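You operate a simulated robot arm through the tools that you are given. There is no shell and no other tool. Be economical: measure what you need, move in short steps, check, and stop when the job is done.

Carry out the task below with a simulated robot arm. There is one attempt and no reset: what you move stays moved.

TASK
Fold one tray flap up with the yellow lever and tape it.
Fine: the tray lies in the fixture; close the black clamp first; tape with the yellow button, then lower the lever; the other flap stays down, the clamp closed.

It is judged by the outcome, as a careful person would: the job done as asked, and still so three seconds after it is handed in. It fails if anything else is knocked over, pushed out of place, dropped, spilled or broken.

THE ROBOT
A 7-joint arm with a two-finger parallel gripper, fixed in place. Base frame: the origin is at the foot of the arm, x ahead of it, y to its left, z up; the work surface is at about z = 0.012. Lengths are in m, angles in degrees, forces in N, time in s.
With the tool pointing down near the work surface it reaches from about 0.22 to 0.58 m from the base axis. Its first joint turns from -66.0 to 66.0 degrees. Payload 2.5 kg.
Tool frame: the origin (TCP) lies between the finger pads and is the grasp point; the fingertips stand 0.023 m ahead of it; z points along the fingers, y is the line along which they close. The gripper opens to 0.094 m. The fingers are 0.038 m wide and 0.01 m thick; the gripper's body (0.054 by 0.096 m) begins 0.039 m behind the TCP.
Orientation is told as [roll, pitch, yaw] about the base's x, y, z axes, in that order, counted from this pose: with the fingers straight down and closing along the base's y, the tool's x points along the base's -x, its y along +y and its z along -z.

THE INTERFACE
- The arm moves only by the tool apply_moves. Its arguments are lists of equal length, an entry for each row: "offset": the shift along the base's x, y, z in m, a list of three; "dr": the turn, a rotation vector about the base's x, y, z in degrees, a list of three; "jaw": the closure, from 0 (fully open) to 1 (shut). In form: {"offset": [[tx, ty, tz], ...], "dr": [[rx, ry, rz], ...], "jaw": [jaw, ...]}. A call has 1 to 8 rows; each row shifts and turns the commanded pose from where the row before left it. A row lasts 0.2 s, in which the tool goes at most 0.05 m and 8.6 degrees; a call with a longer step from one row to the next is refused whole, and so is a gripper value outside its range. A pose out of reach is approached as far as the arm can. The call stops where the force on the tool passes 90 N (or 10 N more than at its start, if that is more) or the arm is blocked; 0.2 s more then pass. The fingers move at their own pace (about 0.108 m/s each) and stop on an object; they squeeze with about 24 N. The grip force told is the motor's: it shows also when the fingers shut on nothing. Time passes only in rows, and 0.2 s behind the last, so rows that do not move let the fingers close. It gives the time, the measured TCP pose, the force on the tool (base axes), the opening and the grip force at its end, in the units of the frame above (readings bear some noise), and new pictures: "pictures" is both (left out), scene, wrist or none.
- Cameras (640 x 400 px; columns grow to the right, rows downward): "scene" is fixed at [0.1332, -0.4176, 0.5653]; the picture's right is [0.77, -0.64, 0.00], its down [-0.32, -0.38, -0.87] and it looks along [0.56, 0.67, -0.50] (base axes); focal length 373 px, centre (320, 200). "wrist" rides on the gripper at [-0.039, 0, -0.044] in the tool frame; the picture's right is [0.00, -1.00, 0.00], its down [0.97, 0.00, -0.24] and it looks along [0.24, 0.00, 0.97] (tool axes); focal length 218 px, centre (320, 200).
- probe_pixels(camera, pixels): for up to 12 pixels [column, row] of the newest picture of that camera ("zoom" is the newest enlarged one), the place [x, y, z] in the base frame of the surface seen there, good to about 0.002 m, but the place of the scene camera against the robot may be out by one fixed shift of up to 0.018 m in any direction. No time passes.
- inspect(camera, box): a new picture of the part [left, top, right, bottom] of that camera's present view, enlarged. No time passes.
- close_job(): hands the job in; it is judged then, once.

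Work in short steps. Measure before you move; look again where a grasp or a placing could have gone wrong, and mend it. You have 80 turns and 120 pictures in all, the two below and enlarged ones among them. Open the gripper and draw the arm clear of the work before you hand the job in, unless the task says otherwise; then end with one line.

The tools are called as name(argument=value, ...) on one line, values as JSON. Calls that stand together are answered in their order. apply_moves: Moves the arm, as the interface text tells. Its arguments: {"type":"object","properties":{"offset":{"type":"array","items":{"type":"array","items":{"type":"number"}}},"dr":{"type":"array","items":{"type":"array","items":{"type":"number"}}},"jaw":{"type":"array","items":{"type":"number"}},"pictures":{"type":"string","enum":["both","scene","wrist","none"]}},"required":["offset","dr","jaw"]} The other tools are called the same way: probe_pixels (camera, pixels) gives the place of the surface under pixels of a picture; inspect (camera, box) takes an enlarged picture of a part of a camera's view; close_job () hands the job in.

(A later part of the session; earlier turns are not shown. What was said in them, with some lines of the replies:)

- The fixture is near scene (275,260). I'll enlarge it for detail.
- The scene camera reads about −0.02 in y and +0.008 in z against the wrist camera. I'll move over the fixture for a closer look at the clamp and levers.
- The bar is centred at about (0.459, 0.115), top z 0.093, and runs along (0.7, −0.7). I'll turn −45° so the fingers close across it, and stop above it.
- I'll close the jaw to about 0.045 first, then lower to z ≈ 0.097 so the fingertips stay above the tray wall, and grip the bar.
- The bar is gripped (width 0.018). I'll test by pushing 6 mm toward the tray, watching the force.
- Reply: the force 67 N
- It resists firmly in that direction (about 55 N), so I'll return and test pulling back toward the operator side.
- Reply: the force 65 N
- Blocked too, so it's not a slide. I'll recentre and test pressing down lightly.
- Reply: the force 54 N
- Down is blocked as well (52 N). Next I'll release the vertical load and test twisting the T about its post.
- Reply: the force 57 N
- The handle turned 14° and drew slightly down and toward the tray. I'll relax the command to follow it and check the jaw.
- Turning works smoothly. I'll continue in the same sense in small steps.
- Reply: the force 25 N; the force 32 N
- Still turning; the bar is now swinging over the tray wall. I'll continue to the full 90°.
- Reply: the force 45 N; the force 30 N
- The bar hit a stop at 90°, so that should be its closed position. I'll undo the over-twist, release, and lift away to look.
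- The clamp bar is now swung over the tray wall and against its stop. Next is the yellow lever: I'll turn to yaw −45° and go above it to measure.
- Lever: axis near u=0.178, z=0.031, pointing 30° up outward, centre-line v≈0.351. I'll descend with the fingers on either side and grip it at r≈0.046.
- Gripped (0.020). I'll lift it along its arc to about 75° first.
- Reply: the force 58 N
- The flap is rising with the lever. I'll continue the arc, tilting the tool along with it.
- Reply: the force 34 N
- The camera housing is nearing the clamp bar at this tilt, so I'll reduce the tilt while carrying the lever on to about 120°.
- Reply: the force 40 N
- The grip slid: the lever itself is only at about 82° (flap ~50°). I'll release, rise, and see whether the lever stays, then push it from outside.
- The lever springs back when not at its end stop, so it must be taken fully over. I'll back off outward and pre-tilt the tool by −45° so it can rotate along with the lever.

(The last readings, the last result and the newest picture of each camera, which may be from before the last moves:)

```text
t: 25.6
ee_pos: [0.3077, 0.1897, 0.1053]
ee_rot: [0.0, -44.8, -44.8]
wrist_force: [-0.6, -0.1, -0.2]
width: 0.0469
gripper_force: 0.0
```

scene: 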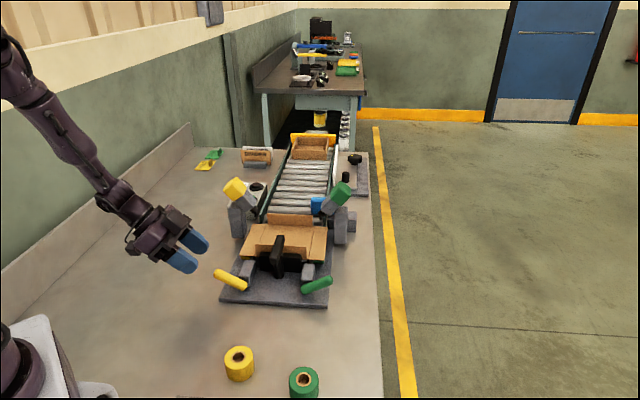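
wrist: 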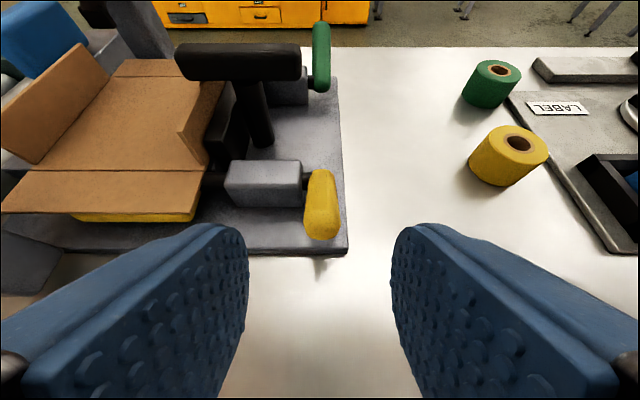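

Clear view of the lever at (322,205). I'll tilt a further 15° to line up with the lever, advance along it, and grip.

apply_moves(offset=[[-0.0035, 0.003, -0.007], [-0.0035, 0.003, -0.007], [0.0143, -0.0143, -0.0117], [0.0143, -0.0143, -0.0117], [0.0143, -0.0143, -0.0116], [0, 0, 0], [0, 0, 0], [0, 0, 0]], dr=[[-5.3, -5.3, 0], [-5.3, -5.3, 0], [0, 0, 0], [0, 0, 0], [0, 0, 0], [0, 0, 0], [0, 0, 0], [0, 0, 0]], jaw=[0.5, 0.5, 0.5, 0.5, 0.5, 0.5, 1, 1], pictures="both")

```text
t: 26.9
ee_pos: [0.3398, 0.1561, 0.0594]
ee_rot: [-0.3, -59.0, -43.8]
wrist_force: [-5.6, -2.3, 14.8]
width: 0.047
gripper_force: 0.1
stopped in row 6: the force on the tool passed its limit (the readings are from after the stop); the commanded pose is now the measured one
```

scene: 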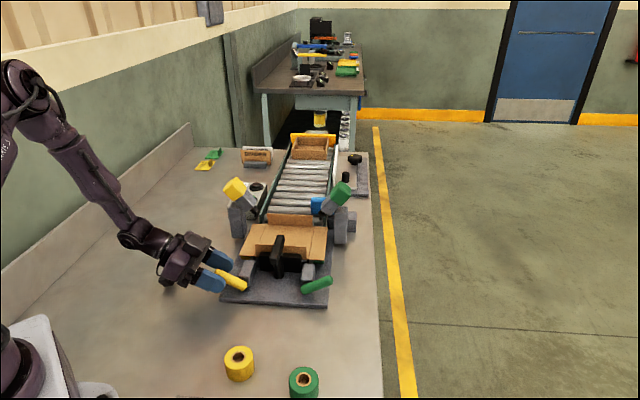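
wrist: 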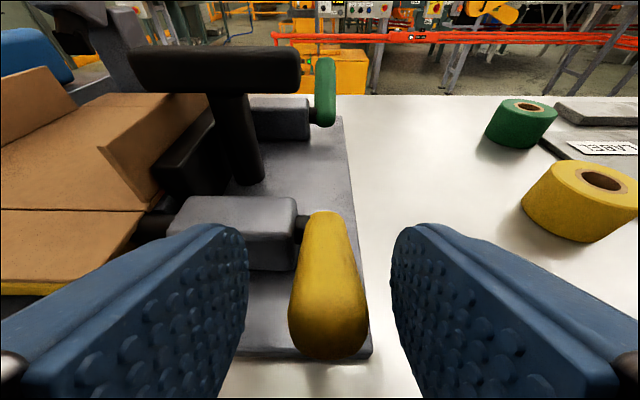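

Something brushed the table at the end of the advance, but the fingers straddle the lever (tip at (328,340)). I'll ease up with 5° less tilt and grip here.

apply_moves(offset=[[0.001, -0.001, 0.001], [0, 0, 0], [0, 0, 0], [0, 0, 0]], dr=[[4, 4, -0.8], [0, 0, 0], [0, 0, 0], [0, 0, 0]], jaw=[0.5, 1, 1, 1], pictures="wrist")

```text
t: 27.9
ee_pos: [0.3403, 0.1542, 0.0595]
ee_rot: [-0.5, -53.4, -44.8]
wrist_force: [-21.1, -11.8, 8.3]
width: 0.0198
gripper_force: 45.0
```

wrist: 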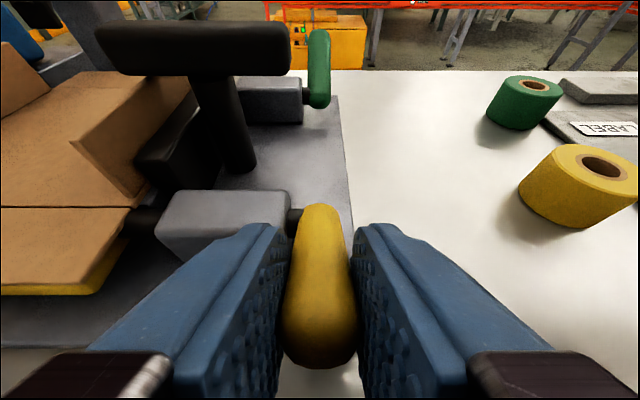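

Firm grip at r≈0.0545. Now I'll drive the lever up along the arc, rotating the tool with it.

apply_moves(offset=[[0.0034, -0.0034, 0.0065], [0.0037, -0.0037, 0.0055], [0.0042, -0.0042, 0.0047], [0.0047, -0.0047, 0.0038], [0.005, -0.005, 0.0028], [0.0052, -0.0052, 0.0019], [0, 0, 0]], dr=[[5, 5, 0], [5, 5, 0], [5, 5, 0], [5, 5, 0], [5, 5, 0], [5, 5, 0], [0, 0, 0]], jaw=[1, 1, 1, 1, 1, 1, 1], pictures="both")

inspect(camera="scene", box=[200, 200, 345, 306])

```text
t: 29.4
ee_pos: [0.3643, 0.1298, 0.0844]
ee_rot: [-0.4, -10.8, -44.9]
wrist_force: [-39.4, -2.0, 29.1]
width: 0.0199
gripper_force: 45.0
```

scene: 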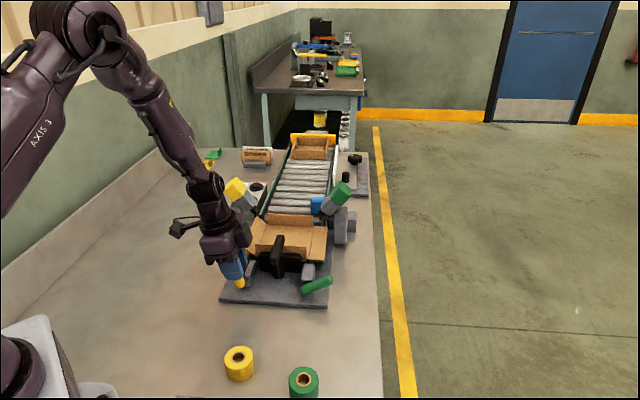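
wrist: 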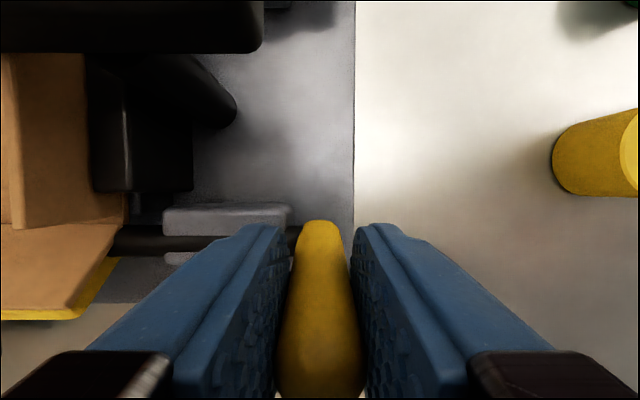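

```text
3.77 times, centred on (272, 253) of scene
```

zoom: 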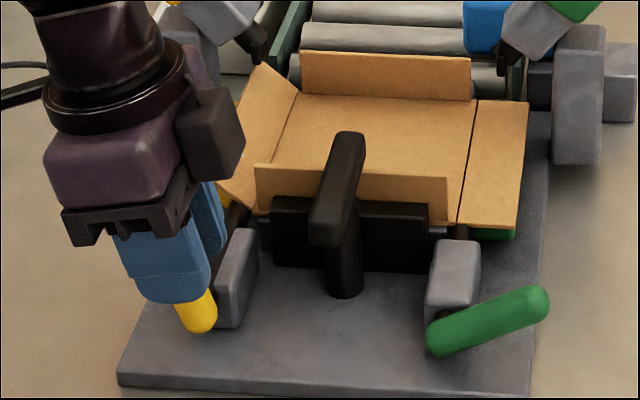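

apply_moves(offset=[[0.0054, -0.0054, 0.0014], [0.0054, -0.0054, 0], [0.0053, -0.0053, -0.0013], [0.0051, -0.0051, -0.0024], [0.0049, -0.0049, -0.0033], [0, 0, 0]], dr=[[4, 4, 0], [4, 4, 0], [4, 4, 0], [3, 3, 0], [2, 2, 0], [0, 0, 0]], jaw=[1, 1, 1, 1, 1, 1], pictures="both")

inspect(camera="scene", box=[200, 200, 345, 306])

```text
t: 30.9
ee_pos: [0.3919, 0.1014, 0.0789]
ee_rot: [-0.3, 13.2, -45.1]
wrist_force: [-26.4, -5.3, 24.6]
width: 0.0203
gripper_force: 44.7
```

scene: 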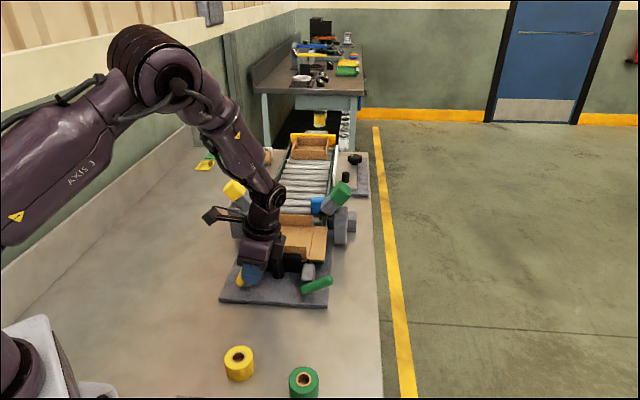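
wrist: 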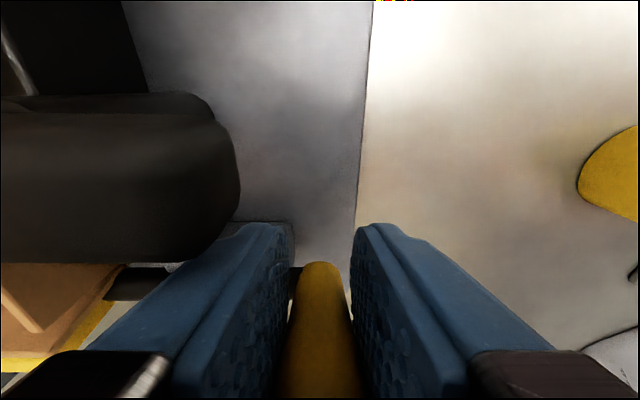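

```text
3.77 times, centred on (272, 253) of scene
```

zoom: 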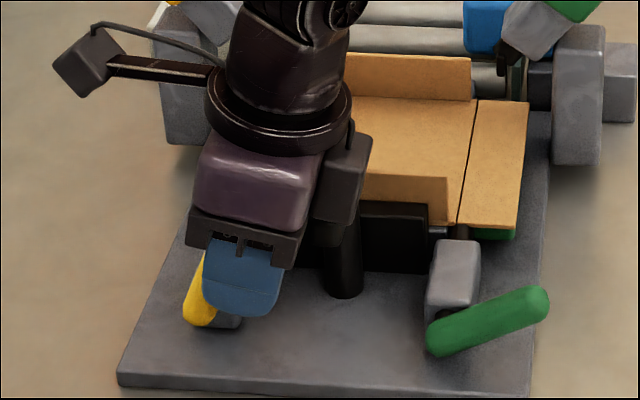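

probe_pixels(camera="wrist", pixels=[[320, 268], [320, 300], [320, 340], [320, 375], [320, 395], [60, 340], [80, 300], [20, 355], [100, 310]])

probe_pixels(camera="zoom", pixels=[[187, 310], [192, 290], [197, 270], [200, 255]])

```text
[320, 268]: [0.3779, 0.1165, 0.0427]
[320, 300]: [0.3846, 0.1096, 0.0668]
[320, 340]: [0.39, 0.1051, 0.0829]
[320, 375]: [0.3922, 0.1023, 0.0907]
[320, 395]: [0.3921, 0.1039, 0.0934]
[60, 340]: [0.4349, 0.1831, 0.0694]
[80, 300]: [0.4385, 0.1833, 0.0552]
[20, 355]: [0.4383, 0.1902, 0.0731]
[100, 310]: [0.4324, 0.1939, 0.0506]
```

```text
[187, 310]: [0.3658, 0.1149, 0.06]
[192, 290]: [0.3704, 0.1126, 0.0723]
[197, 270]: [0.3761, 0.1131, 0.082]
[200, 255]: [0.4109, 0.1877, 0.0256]
```

The lever is at about 112° and the flap near 82°. I'll push a bit further toward the end stop.

apply_moves(offset=[[0.004, -0.004, -0.0028], [0.004, -0.004, -0.0032], [0.003, -0.003, -0.0025], [0, 0, 0]], dr=[[0, 0, 0], [0, 0, 0], [0, 0, 0], [0, 0, 0]], jaw=[1, 1, 1, 1], pictures="wrist")

probe_pixels(camera="wrist", pixels=[[320, 280], [320, 300], [320, 340], [320, 375], [320, 395], [60, 340], [80, 310], [20, 355], [100, 310]])

```text
t: 31.4
ee_pos: [0.394, 0.1007, 0.0771]
ee_rot: [-0.7, 14.0, -44.5]
wrist_force: [-11.5, -2.3, 7.5]
width: 0.0203
gripper_force: 44.7
stopped in row 2: the force on the tool passed its limit (the readings are from after the stop); the commanded pose is now the measured one
```

wrist: 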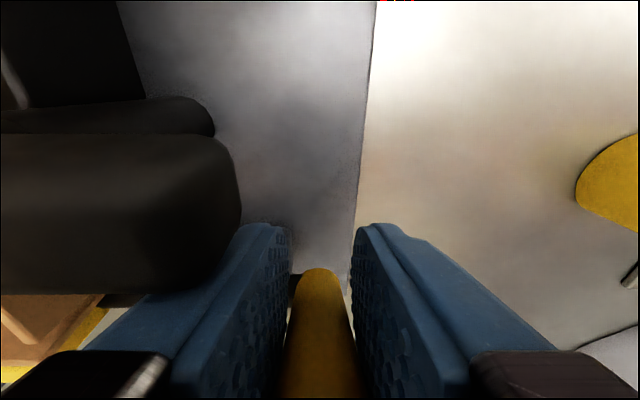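

```text
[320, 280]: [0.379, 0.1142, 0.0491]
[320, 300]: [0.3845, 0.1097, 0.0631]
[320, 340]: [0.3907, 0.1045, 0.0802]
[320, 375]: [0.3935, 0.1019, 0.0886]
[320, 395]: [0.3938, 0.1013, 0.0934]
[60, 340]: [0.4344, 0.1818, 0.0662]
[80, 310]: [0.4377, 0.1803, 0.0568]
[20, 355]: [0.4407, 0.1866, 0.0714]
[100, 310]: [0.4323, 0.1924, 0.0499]
```

inspect(camera="scene", box=[220, 220, 310, 300])

```text
5.00 times, centred on (265, 260) of scene
```

zoom: 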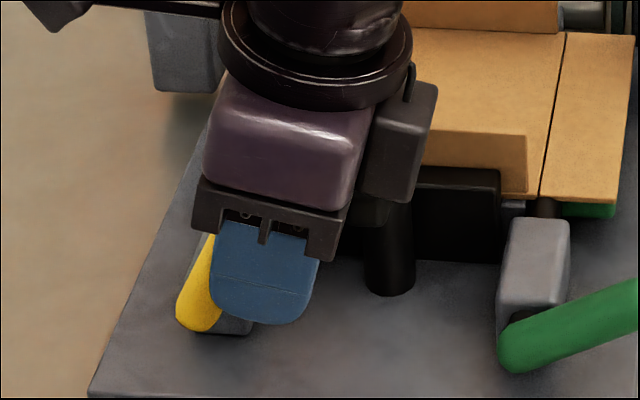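

The camera housing is probably what touched the clamp bar. I'll slide the grip a little up the lever with less tilt, then push further in.

apply_moves(offset=[[0.002, -0.002, 0.005], [0.003, -0.003, 0.004], [0.003, -0.003, 0.001], [0.003, -0.003, 0], [0, 0, 0]], dr=[[-2, -2, 0], [-3, -3, 0], [-3, -3, 0], [0, 0, 0], [0, 0, 0]], jaw=[1, 1, 1, 1, 1], pictures="wrist")

probe_pixels(camera="wrist", pixels=[[320, 280], [320, 300], [320, 340], [320, 375], [320, 395], [60, 340], [80, 310], [20, 355]])

inspect(camera="scene", box=[220, 220, 310, 300])

```text
t: 32.6
ee_pos: [0.3975, 0.0978, 0.0853]
ee_rot: [-1.4, 4.0, -43.8]
wrist_force: [-53.0, 29.9, 11.7]
width: 0.0206
gripper_force: 45.2
```

wrist: 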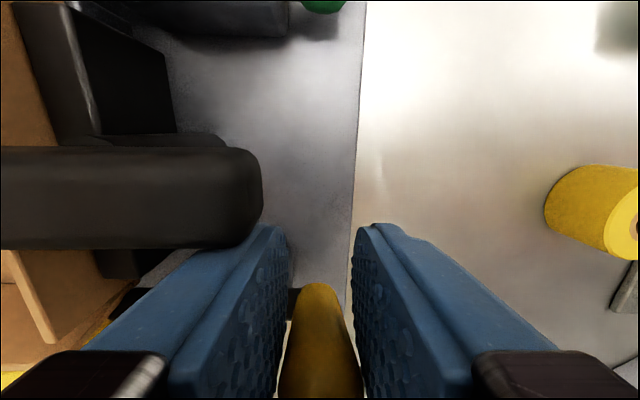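

```text
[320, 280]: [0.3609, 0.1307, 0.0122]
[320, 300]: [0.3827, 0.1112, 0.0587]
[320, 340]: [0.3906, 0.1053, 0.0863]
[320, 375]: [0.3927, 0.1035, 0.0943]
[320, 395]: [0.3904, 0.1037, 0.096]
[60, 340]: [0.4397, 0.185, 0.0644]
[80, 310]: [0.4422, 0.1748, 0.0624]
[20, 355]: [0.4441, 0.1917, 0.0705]
```

```text
5.00 times, centred on (265, 260) of scene
```

zoom: 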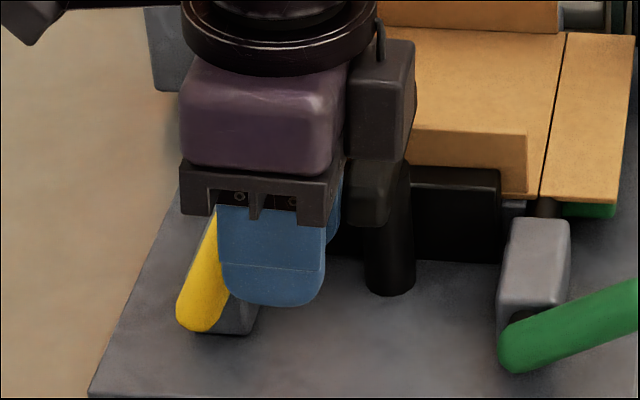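

The finger now bears on the clamp bar's side, so gripping can't finish the stroke. I'll release and check, then push from outside with closed fingers.

apply_moves(offset=[[-0.004, 0.004, 0], [0, 0, 0], [0, 0, 0.03], [0, 0, 0.035], [0, 0, 0]], dr=[[0, 0, 0], [0, 0, 0], [0, 0, 0], [0, 0, 0], [0, 0, 0]], jaw=[1, 0.55, 0.55, 0.55, 0.55], pictures="scene")

inspect(camera="scene", box=[200, 200, 345, 306])

```text
t: 33.9
ee_pos: [0.4017, 0.0917, 0.153]
ee_rot: [-0.8, 2.6, -44.6]
wrist_force: [0.1, 1.5, 0.1]
width: 0.0425
gripper_force: 0.1
```

scene: 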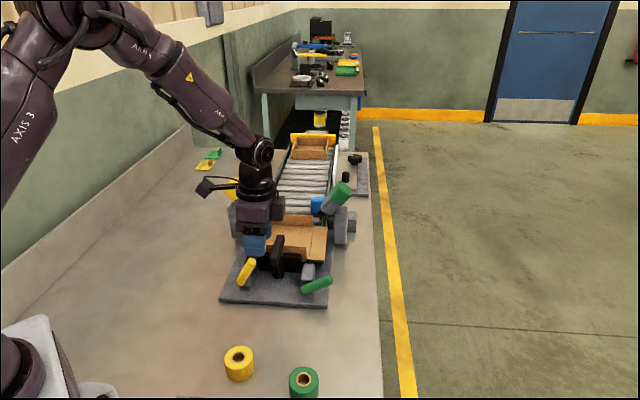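

```text
3.77 times, centred on (272, 253) of scene
```

zoom: 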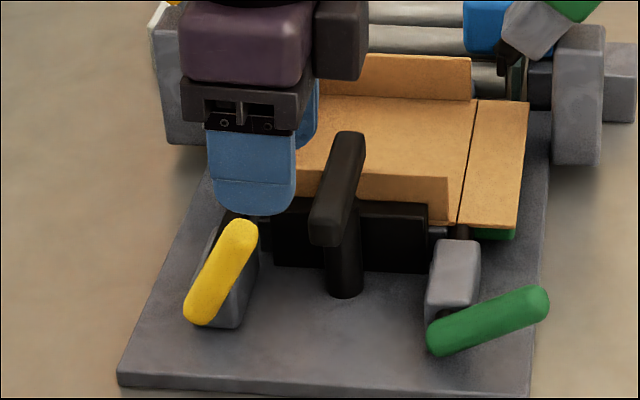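

The lever stays up — latched. Now I'll rise and move over the yellow tape head to look at it and the flap.

apply_moves(offset=[[0, 0, 0.05], [0, 0, 0.05], [0.012, 0.034, 0.02], [0.015, 0.034, 0.02], [0.015, 0.034, 0.01], [0.015, 0.034, 0], [0.01, 0.03, 0], [0, 0, 0]], dr=[[0, -2.5, 0], [0, 0, 0], [0, 0, 0], [0, 0, 0], [0, 0, 0], [0, 0, 0], [0, 0, 0], [0, 0, 0]], jaw=[0.55, 0.55, 0.55, 0.55, 0.55, 0.55, 0.55, 0.55], pictures="both")

inspect(camera="scene", box=[200, 170, 345, 290])

```text
t: 35.6
ee_pos: [0.4683, 0.2606, 0.2998]
ee_rot: [0.7, 0.9, -44.4]
wrist_force: [0.7, 0.0, -0.3]
width: 0.0424
gripper_force: 0.0
```

scene: 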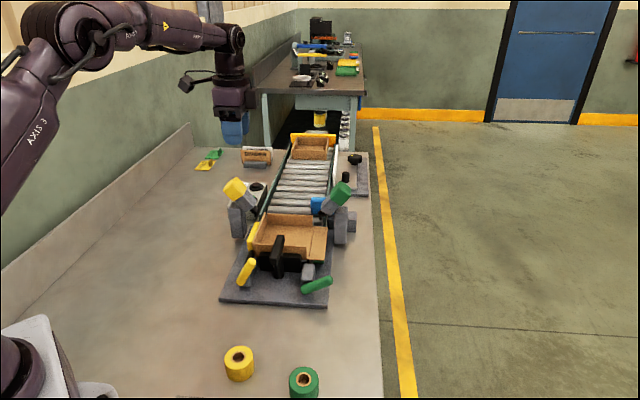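
wrist: 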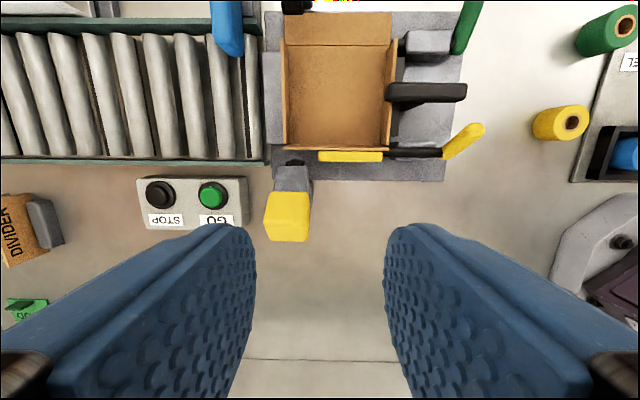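

```text
3.33 times, centred on (272, 230) of scene
```

zoom: 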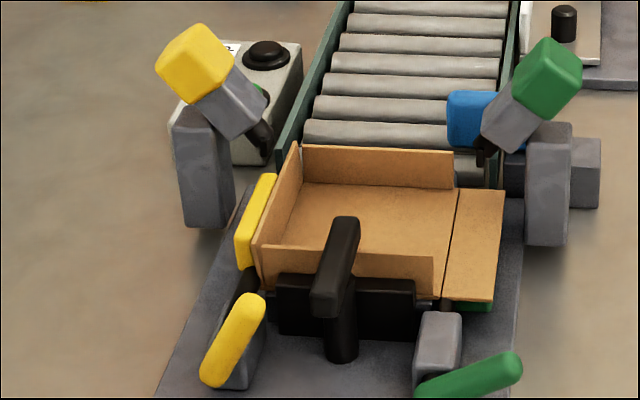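

The flap is upright. Now I'll measure the yellow button cube on the tape head.

inspect(camera="wrist", box=[240, 140, 340, 250])

probe_pixels(camera="wrist", pixels=[[288, 200], [272, 197], [304, 197], [288, 215], [288, 232], [272, 228], [303, 232], [292, 178], [294, 162], [280, 185], [308, 185], [270, 212]])

probe_pixels(camera="scene", pixels=[[228, 185], [235, 193], [241, 182], [228, 195], [246, 203], [240, 215], [242, 196], [252, 206], [232, 180], [239, 190]])

```text
3.64 times, centred on (290, 195) of wrist
```

zoom: 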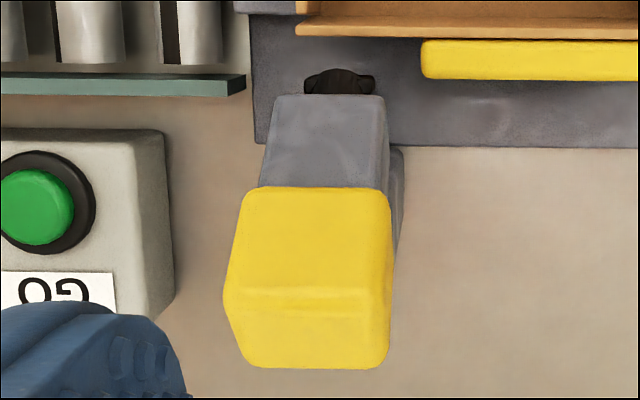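

```text
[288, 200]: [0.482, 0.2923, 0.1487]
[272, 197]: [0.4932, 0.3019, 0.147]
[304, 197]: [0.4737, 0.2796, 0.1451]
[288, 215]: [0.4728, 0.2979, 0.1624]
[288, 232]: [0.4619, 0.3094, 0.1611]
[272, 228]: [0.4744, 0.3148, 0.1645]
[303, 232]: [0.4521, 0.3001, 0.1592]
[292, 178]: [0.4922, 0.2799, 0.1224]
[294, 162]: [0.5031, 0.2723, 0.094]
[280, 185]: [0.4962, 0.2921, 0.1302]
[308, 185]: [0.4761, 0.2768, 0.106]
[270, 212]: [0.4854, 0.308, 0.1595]
```

```text
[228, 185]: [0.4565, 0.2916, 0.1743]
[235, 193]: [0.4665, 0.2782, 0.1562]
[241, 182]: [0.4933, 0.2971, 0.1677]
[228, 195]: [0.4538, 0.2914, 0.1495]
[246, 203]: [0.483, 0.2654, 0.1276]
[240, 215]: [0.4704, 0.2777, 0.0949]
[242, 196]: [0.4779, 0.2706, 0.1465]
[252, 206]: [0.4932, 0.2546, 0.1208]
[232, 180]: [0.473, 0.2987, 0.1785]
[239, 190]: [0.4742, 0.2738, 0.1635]
```

The button's end face is centred near u=0.1075, v=0.545, z=0.159, facing up and outward (~33° from vertical). I'll close the fingers, tilt −33.5°, and stop 4 cm off along its axis.

apply_moves(offset=[[-0.006, 0.0147, -0.005], [-0.006, 0.0147, -0.015], [-0.006, 0.0147, -0.02], [-0.006, 0.0147, -0.024], [-0.007, 0.0147, -0.025], [0, 0, 0]], dr=[[-4.8, -4.8, -0.5], [-4.8, -4.8, 0], [-4.8, -4.8, 0], [-4.8, -4.8, 0], [-4.8, -4.8, 0], [0, 0, 0]], jaw=[1, 1, 1, 1, 1, 1], pictures="both")

inspect(camera="scene", box=[180, 130, 340, 250])

```text
t: 37.0
ee_pos: [0.437, 0.3331, 0.2115]
ee_rot: [1.0, -33.1, -44.9]
wrist_force: [-0.1, 0.2, 0.5]
width: 0.0002
gripper_force: 24.0
```

scene: 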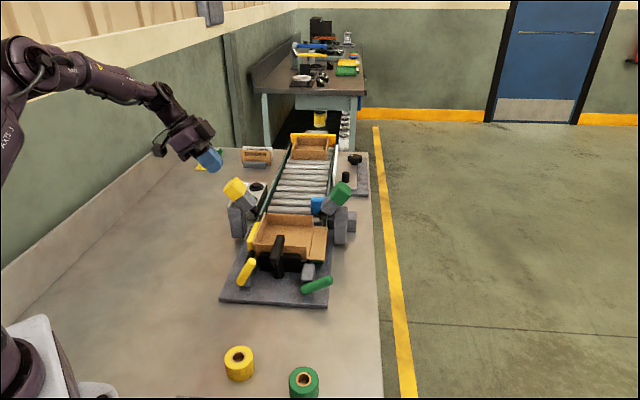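
wrist: 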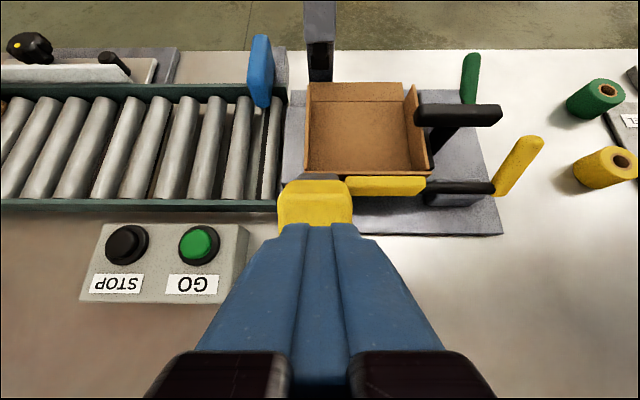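

```text
3.33 times, centred on (260, 190) of scene
```

zoom: 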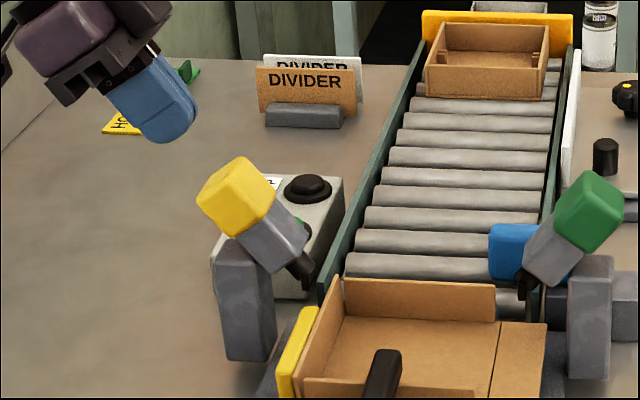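

Aligned with the button axis. I'll advance 36 mm, then press gently.

apply_moves(offset=[[0.0055, -0.0055, -0.0116], [0.0055, -0.0055, -0.0116], [0.0027, -0.0027, -0.0058], [0.0016, -0.0016, -0.0033], [0.0016, -0.0016, -0.0033], [0, 0, 0]], dr=[[0, 0, 0], [0, 0, 0], [0, 0, 0], [0, 0, 0], [0, 0, 0], [0, 0, 0]], jaw=[1, 1, 1, 1, 1, 1], pictures="both")

inspect(camera="scene", box=[200, 150, 320, 250])

```text
t: 38.5
ee_pos: [0.4537, 0.3149, 0.1754]
ee_rot: [0.9, -32.9, -44.8]
wrist_force: [-1.5, -0.3, 1.1]
width: 0.0001
gripper_force: 23.6
```

scene: 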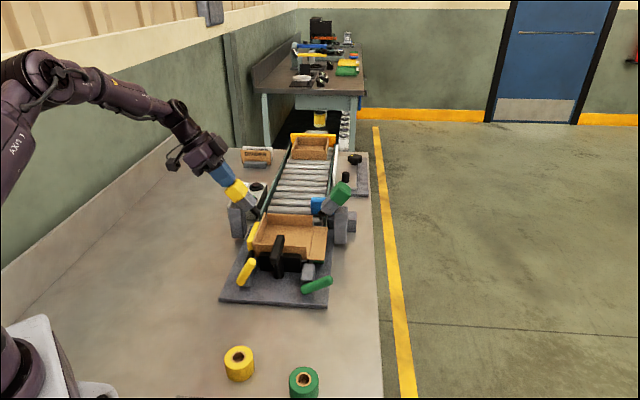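
wrist: 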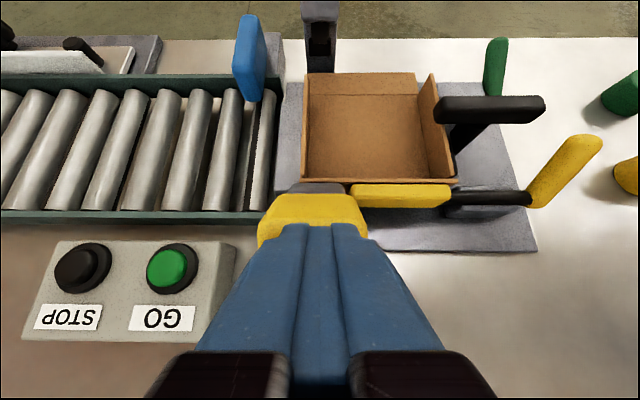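

```text
4.00 times, centred on (260, 200) of scene
```

zoom: 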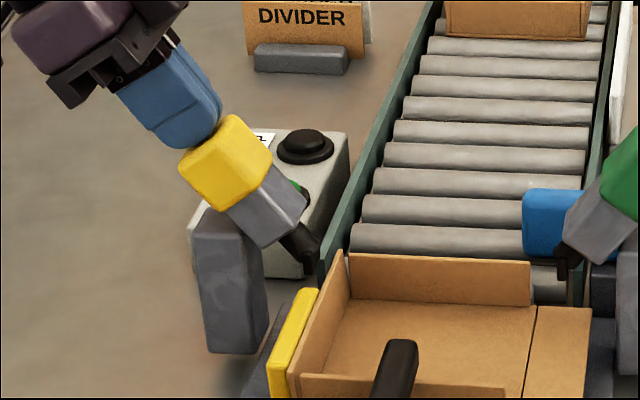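

Just about touching. I'll press further in 3 mm steps.

apply_moves(offset=[[0.0012, -0.0012, -0.0025], [0.0012, -0.0012, -0.0025], [0.0012, -0.0012, -0.0025], [0, 0, 0]], dr=[[0, 0, 0], [0, 0, 0], [0, 0, 0], [0, 0, 0]], jaw=[1, 1, 1, 1], pictures="none")

inspect(camera="scene", box=[200, 150, 320, 250])

```text
t: 39.5
ee_pos: [0.457, 0.3128, 0.1688]
ee_rot: [0.8, -33.0, -45.0]
wrist_force: [-0.3, 1.7, 2.2]
width: 0.0
gripper_force: 24.3
```

```text
4.00 times, centred on (260, 200) of scene
```

zoom: 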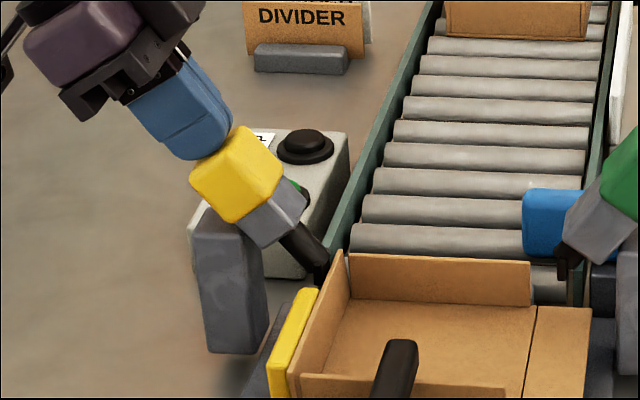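

The cube moves and the nozzle extends toward the flap corner. Continue pressing.

apply_moves(offset=[[0.0012, -0.0012, -0.0025], [0.0012, -0.0012, -0.0025], [0.0012, -0.0012, -0.0025], [0.0012, -0.0012, -0.0025], [0, 0, 0]], dr=[[0, 0, 0], [0, 0, 0], [0, 0, 0], [0, 0, 0], [0, 0, 0]], jaw=[1, 1, 1, 1, 1], pictures="none")

inspect(camera="scene", box=[200, 150, 320, 250])

```text
t: 40.6
ee_pos: [0.4624, 0.3094, 0.1596]
ee_rot: [0.8, -33.0, -44.9]
wrist_force: [-1.9, 0.7, 2.6]
width: 0.0
gripper_force: 23.6
```

```text
4.00 times, centred on (260, 200) of scene
```

zoom: 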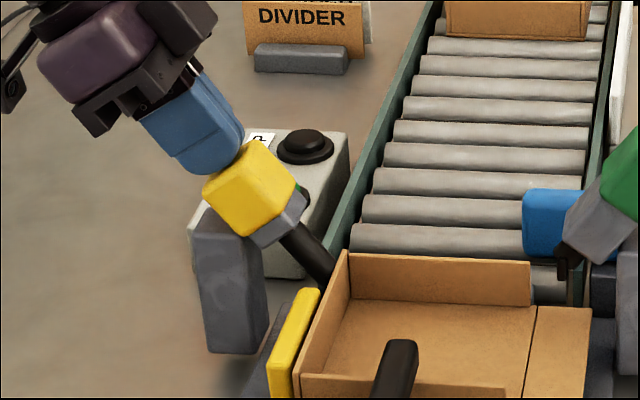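

apply_moves(offset=[[0.0012, -0.0012, -0.0025], [0.0012, -0.0012, -0.0025], [0.0012, -0.0012, -0.0025], [0, 0, 0]], dr=[[0, 0, 0], [0, 0, 0], [0, 0, 0], [0, 0, 0]], jaw=[1, 1, 1, 1], pictures="wrist")

inspect(camera="scene", box=[200, 150, 320, 250])

```text
t: 41.6
ee_pos: [0.4645, 0.3066, 0.1552]
ee_rot: [0.9, -32.9, -45.0]
wrist_force: [-33.9, 3.3, 38.2]
width: 0.0002
gripper_force: 24.0
```

wrist: 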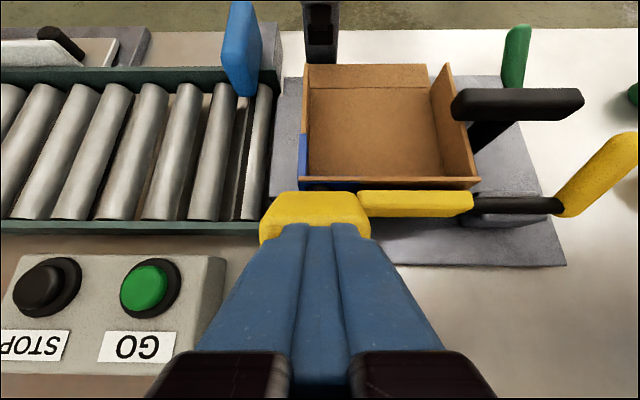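

```text
4.00 times, centred on (260, 200) of scene
```

zoom: 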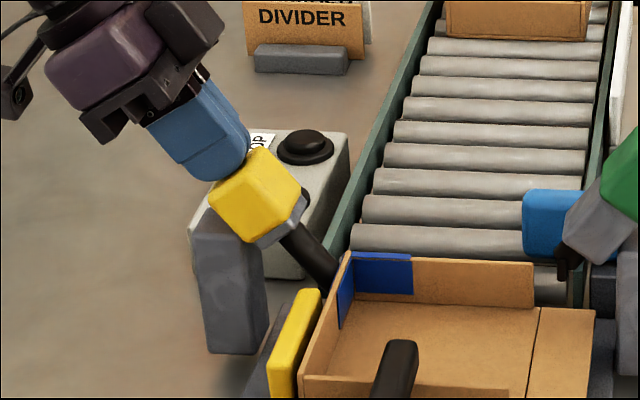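

Blue tape appears on the corner, so taping worked. I'll retract along the axis.

apply_moves(offset=[[-0.0039, 0.0039, 0.0083], [-0.0039, 0.0039, 0.0083], [-0.0078, 0.0078, 0.0166], [-0.0078, 0.0078, 0.0166], [-0.0078, 0.0078, 0.0166], [0, 0, 0]], dr=[[0, 0, 0], [0, 0, 0], [0, 0, 0], [0, 0, 0], [0, 0, 0], [0, 0, 0]], jaw=[1, 1, 1, 1, 1, 1], pictures="none")

inspect(camera="scene", box=[190, 165, 350, 305])

```text
t: 43.0
ee_pos: [0.434, 0.3346, 0.2186]
ee_rot: [0.8, -33.0, -45.0]
wrist_force: [-0.1, 0.3, 0.9]
width: 0.0
gripper_force: 23.8
```

```text
2.86 times, centred on (270, 235) of scene
```

zoom: 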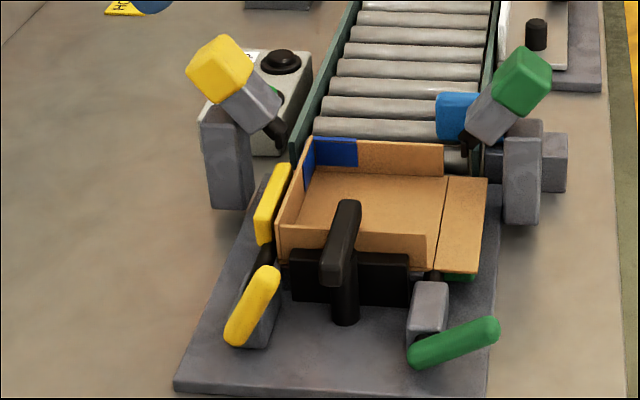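

Tape holds on the corner, head returned. Next, the lever: rise, untilt, and move above the lever.

apply_moves(offset=[[0, 0, 0.04], [-0.005, -0.035, 0.01], [-0.01, -0.04, 0], [-0.01, -0.04, -0.01], [-0.011, -0.04, -0.02], [-0.006, -0.04, -0.02], [-0.0056, -0.0304, -0.03], [0, 0, 0]], dr=[[0, 0, 0], [4.7, 4.7, 0], [4.7, 4.7, 0], [4.7, 4.7, 0], [4.7, 4.7, 0], [4.6, 4.6, 0], [0, 0, 0], [0, 0, 0]], jaw=[1, 0.55, 0.55, 0.55, 0.55, 0.55, 0.55, 0.55], pictures="wrist")

inspect(camera="wrist", box=[160, 80, 480, 320])

```text
t: 44.9
ee_pos: [0.3879, 0.1108, 0.1891]
ee_rot: [0.9, 0.2, -44.9]
wrist_force: [-0.2, 0.7, -0.8]
width: 0.0421
gripper_force: 0.1
```

wrist: 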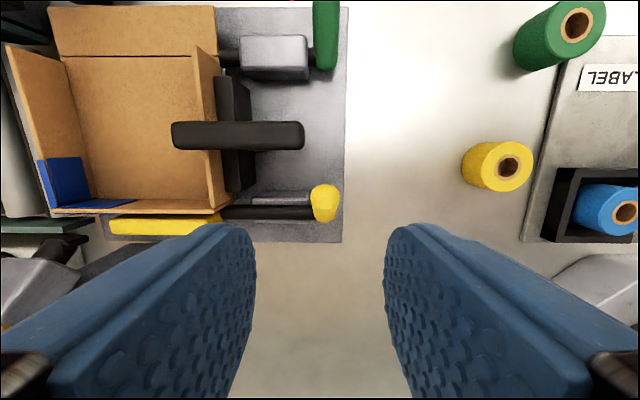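

```text
1.67 times, centred on (320, 200) of wrist
```

zoom: 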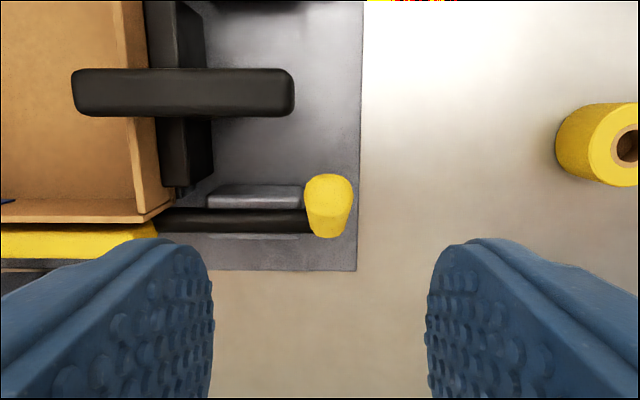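

probe_pixels(camera="wrist", pixels=[[324, 192], [324, 205], [324, 216], [314, 195], [334, 195], [270, 147], [270, 124], [300, 135]])

```text
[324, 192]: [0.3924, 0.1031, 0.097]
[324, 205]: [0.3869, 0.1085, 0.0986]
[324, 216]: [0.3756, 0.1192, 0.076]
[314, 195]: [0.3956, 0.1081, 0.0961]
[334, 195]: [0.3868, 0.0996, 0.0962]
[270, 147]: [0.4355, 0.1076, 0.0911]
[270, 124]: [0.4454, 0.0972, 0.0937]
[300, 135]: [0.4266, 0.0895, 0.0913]
```

The lever leans inward at ~113°, tip at (324,200). I'll lower over it, grip, and bring it back over.

apply_moves(offset=[[-0.003, 0, -0.035], [0, 0, -0.036], [0, 0, -0.036], [0, 0, 0], [0, 0, 0], [0, 0, 0]], dr=[[0, 0, 0], [0, 0, 0], [0, 0, 0], [0, 0, 0], [0, 0, 0], [0, 0, 0]], jaw=[0.55, 0.55, 0.55, 0.55, 1, 1], pictures="wrist")

```text
t: 46.2
ee_pos: [0.3845, 0.1111, 0.0829]
ee_rot: [1.0, 0.0, -44.8]
wrist_force: [11.1, 6.3, -10.4]
width: 0.0203
gripper_force: 45.1
```

wrist: 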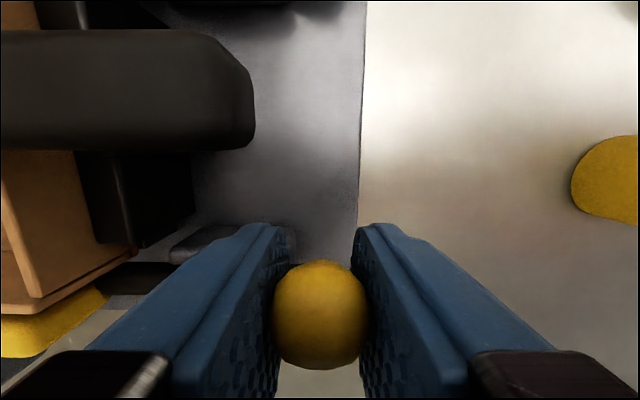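

Gripped. I'll swing the lever outward and down along its arc, turning the tool with it.

apply_moves(offset=[[-0.0056, 0.0056, 0.0017], [-0.0053, 0.0053, 0.0005], [-0.0053, 0.0053, -0.0005], [-0.0052, 0.0052, -0.0016], [-0.005, 0.005, -0.0026], [-0.0047, 0.0047, -0.0035], [-0.0043, 0.0043, -0.0045], [0, 0, 0]], dr=[[-4.5, -4.5, 0], [-4.5, -4.5, 0], [-4.5, -4.5, 0], [-4.5, -4.5, 0], [-4.5, -4.5, 0], [-4.5, -4.5, 0], [-4.5, -4.5, 0], [0, 0, 0]], jaw=[1, 1, 1, 1, 1, 1, 1, 1], pictures="both")

inspect(camera="scene", box=[190, 165, 350, 305])

```text
t: 48.0
ee_pos: [0.3502, 0.1445, 0.0719]
ee_rot: [0.8, -44.7, -44.9]
wrist_force: [30.4, 1.9, 1.1]
width: 0.02
gripper_force: 44.8
```

scene: 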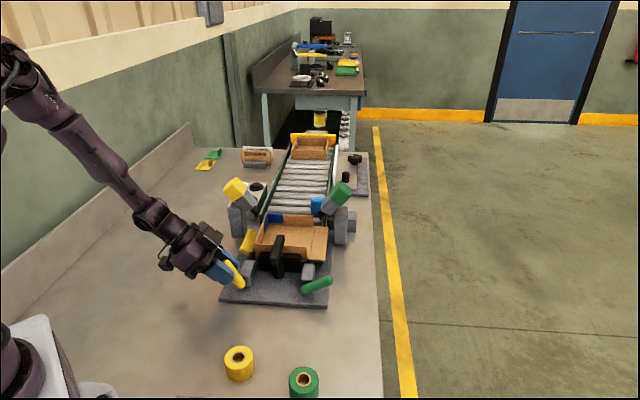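
wrist: 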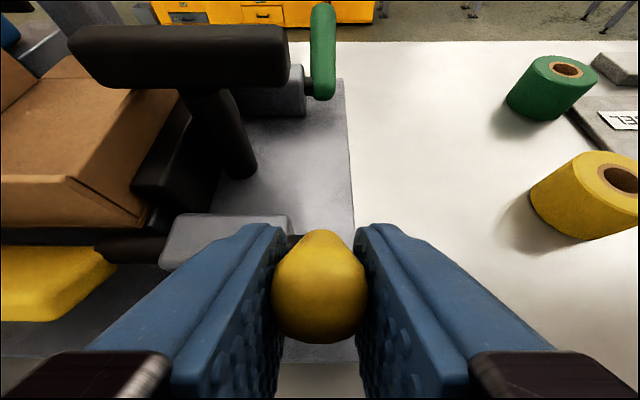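

```text
2.86 times, centred on (270, 235) of scene
```

zoom: 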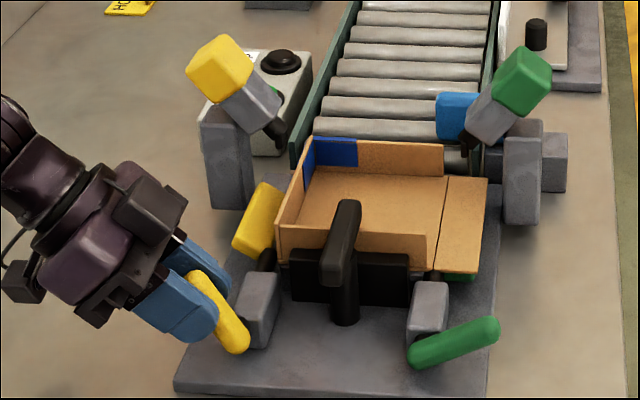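

The flap stays up on its own and the plate is going down. I'll continue two more steps, then release and back out along the finger direction.

apply_moves(offset=[[-0.0039, 0.0039, -0.0052], [-0.0033, 0.0033, -0.006], [0, 0, 0], [0, 0, 0], [-0.017, 0.017, 0.022], [-0.017, 0.017, 0.024], [-0.017, 0.017, 0.03], [0, 0, 0]], dr=[[-2, -2, 0], [-1, -1, 0], [0, 0, 0], [0, 0, 0], [0, 0, 0], [0, 0, 0], [0, 0, 0], [0, 0, 0]], jaw=[1, 1, 1, 0.5, 0.5, 0.5, 0.5, 0.5], pictures="both")

inspect(camera="scene", box=[190, 165, 350, 305])

```text
t: 49.9
ee_pos: [0.2899, 0.2046, 0.1371]
ee_rot: [0.7, -48.7, -44.8]
wrist_force: [0.1, 0.1, 1.0]
width: 0.0467
gripper_force: 0.0
```

scene: 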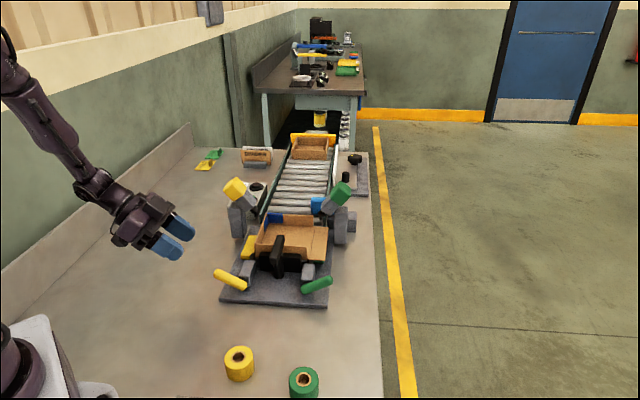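
wrist: 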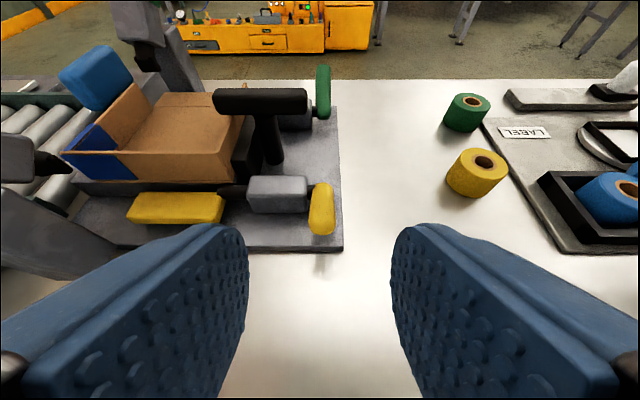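

```text
2.86 times, centred on (270, 235) of scene
```

zoom: 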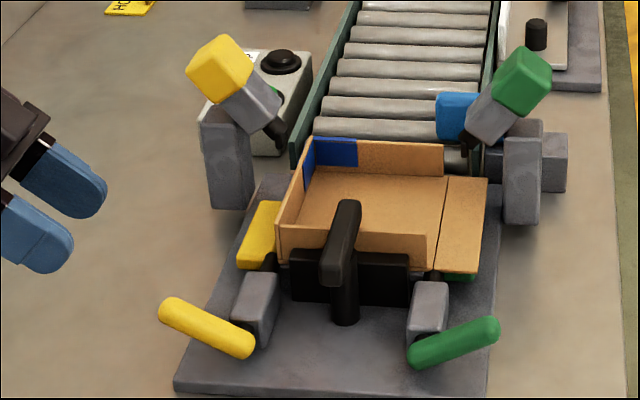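

Everything is as asked: flap up and taped, lever down, green flap down, clamp bar over the tray wall. I'll open the gripper and draw clear.

apply_moves(offset=[[0, 0, 0.04], [0, 0, 0.04], [0, 0, 0.04], [0, 0, 0.03], [0, 0, 0], [0, 0, 0]], dr=[[5, 5, 0], [5, 5, 0], [5, 5, 0], [5, 5, 0], [0, 0, 0], [0, 0, 0]], jaw=[0, 0, 0, 0, 0, 0], pictures="scene")

```text
t: 51.2
ee_pos: [0.2912, 0.2028, 0.2851]
ee_rot: [0.7, -20.4, -44.9]
wrist_force: [1.1, 0.9, 0.0]
width: 0.094
gripper_force: 0.1
```

scene: 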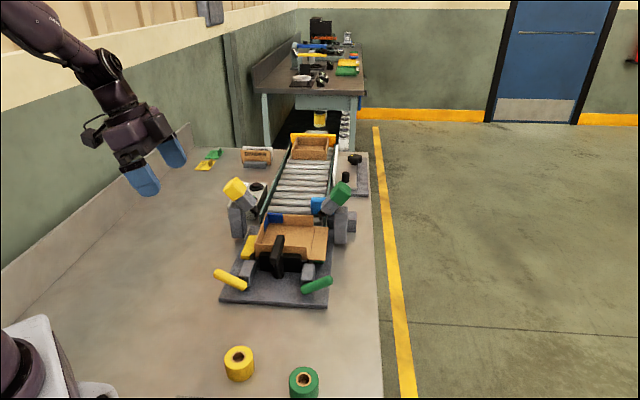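

The arm is clear and the state is stable, so I'm handing in.

close_job()

```text
The job is handed in.
```

The yellow-side flap is folded up and taped, the yellow lever is back down, the other flap is still down, and the black clamp was turned to its stop and left closed over the tray wall.
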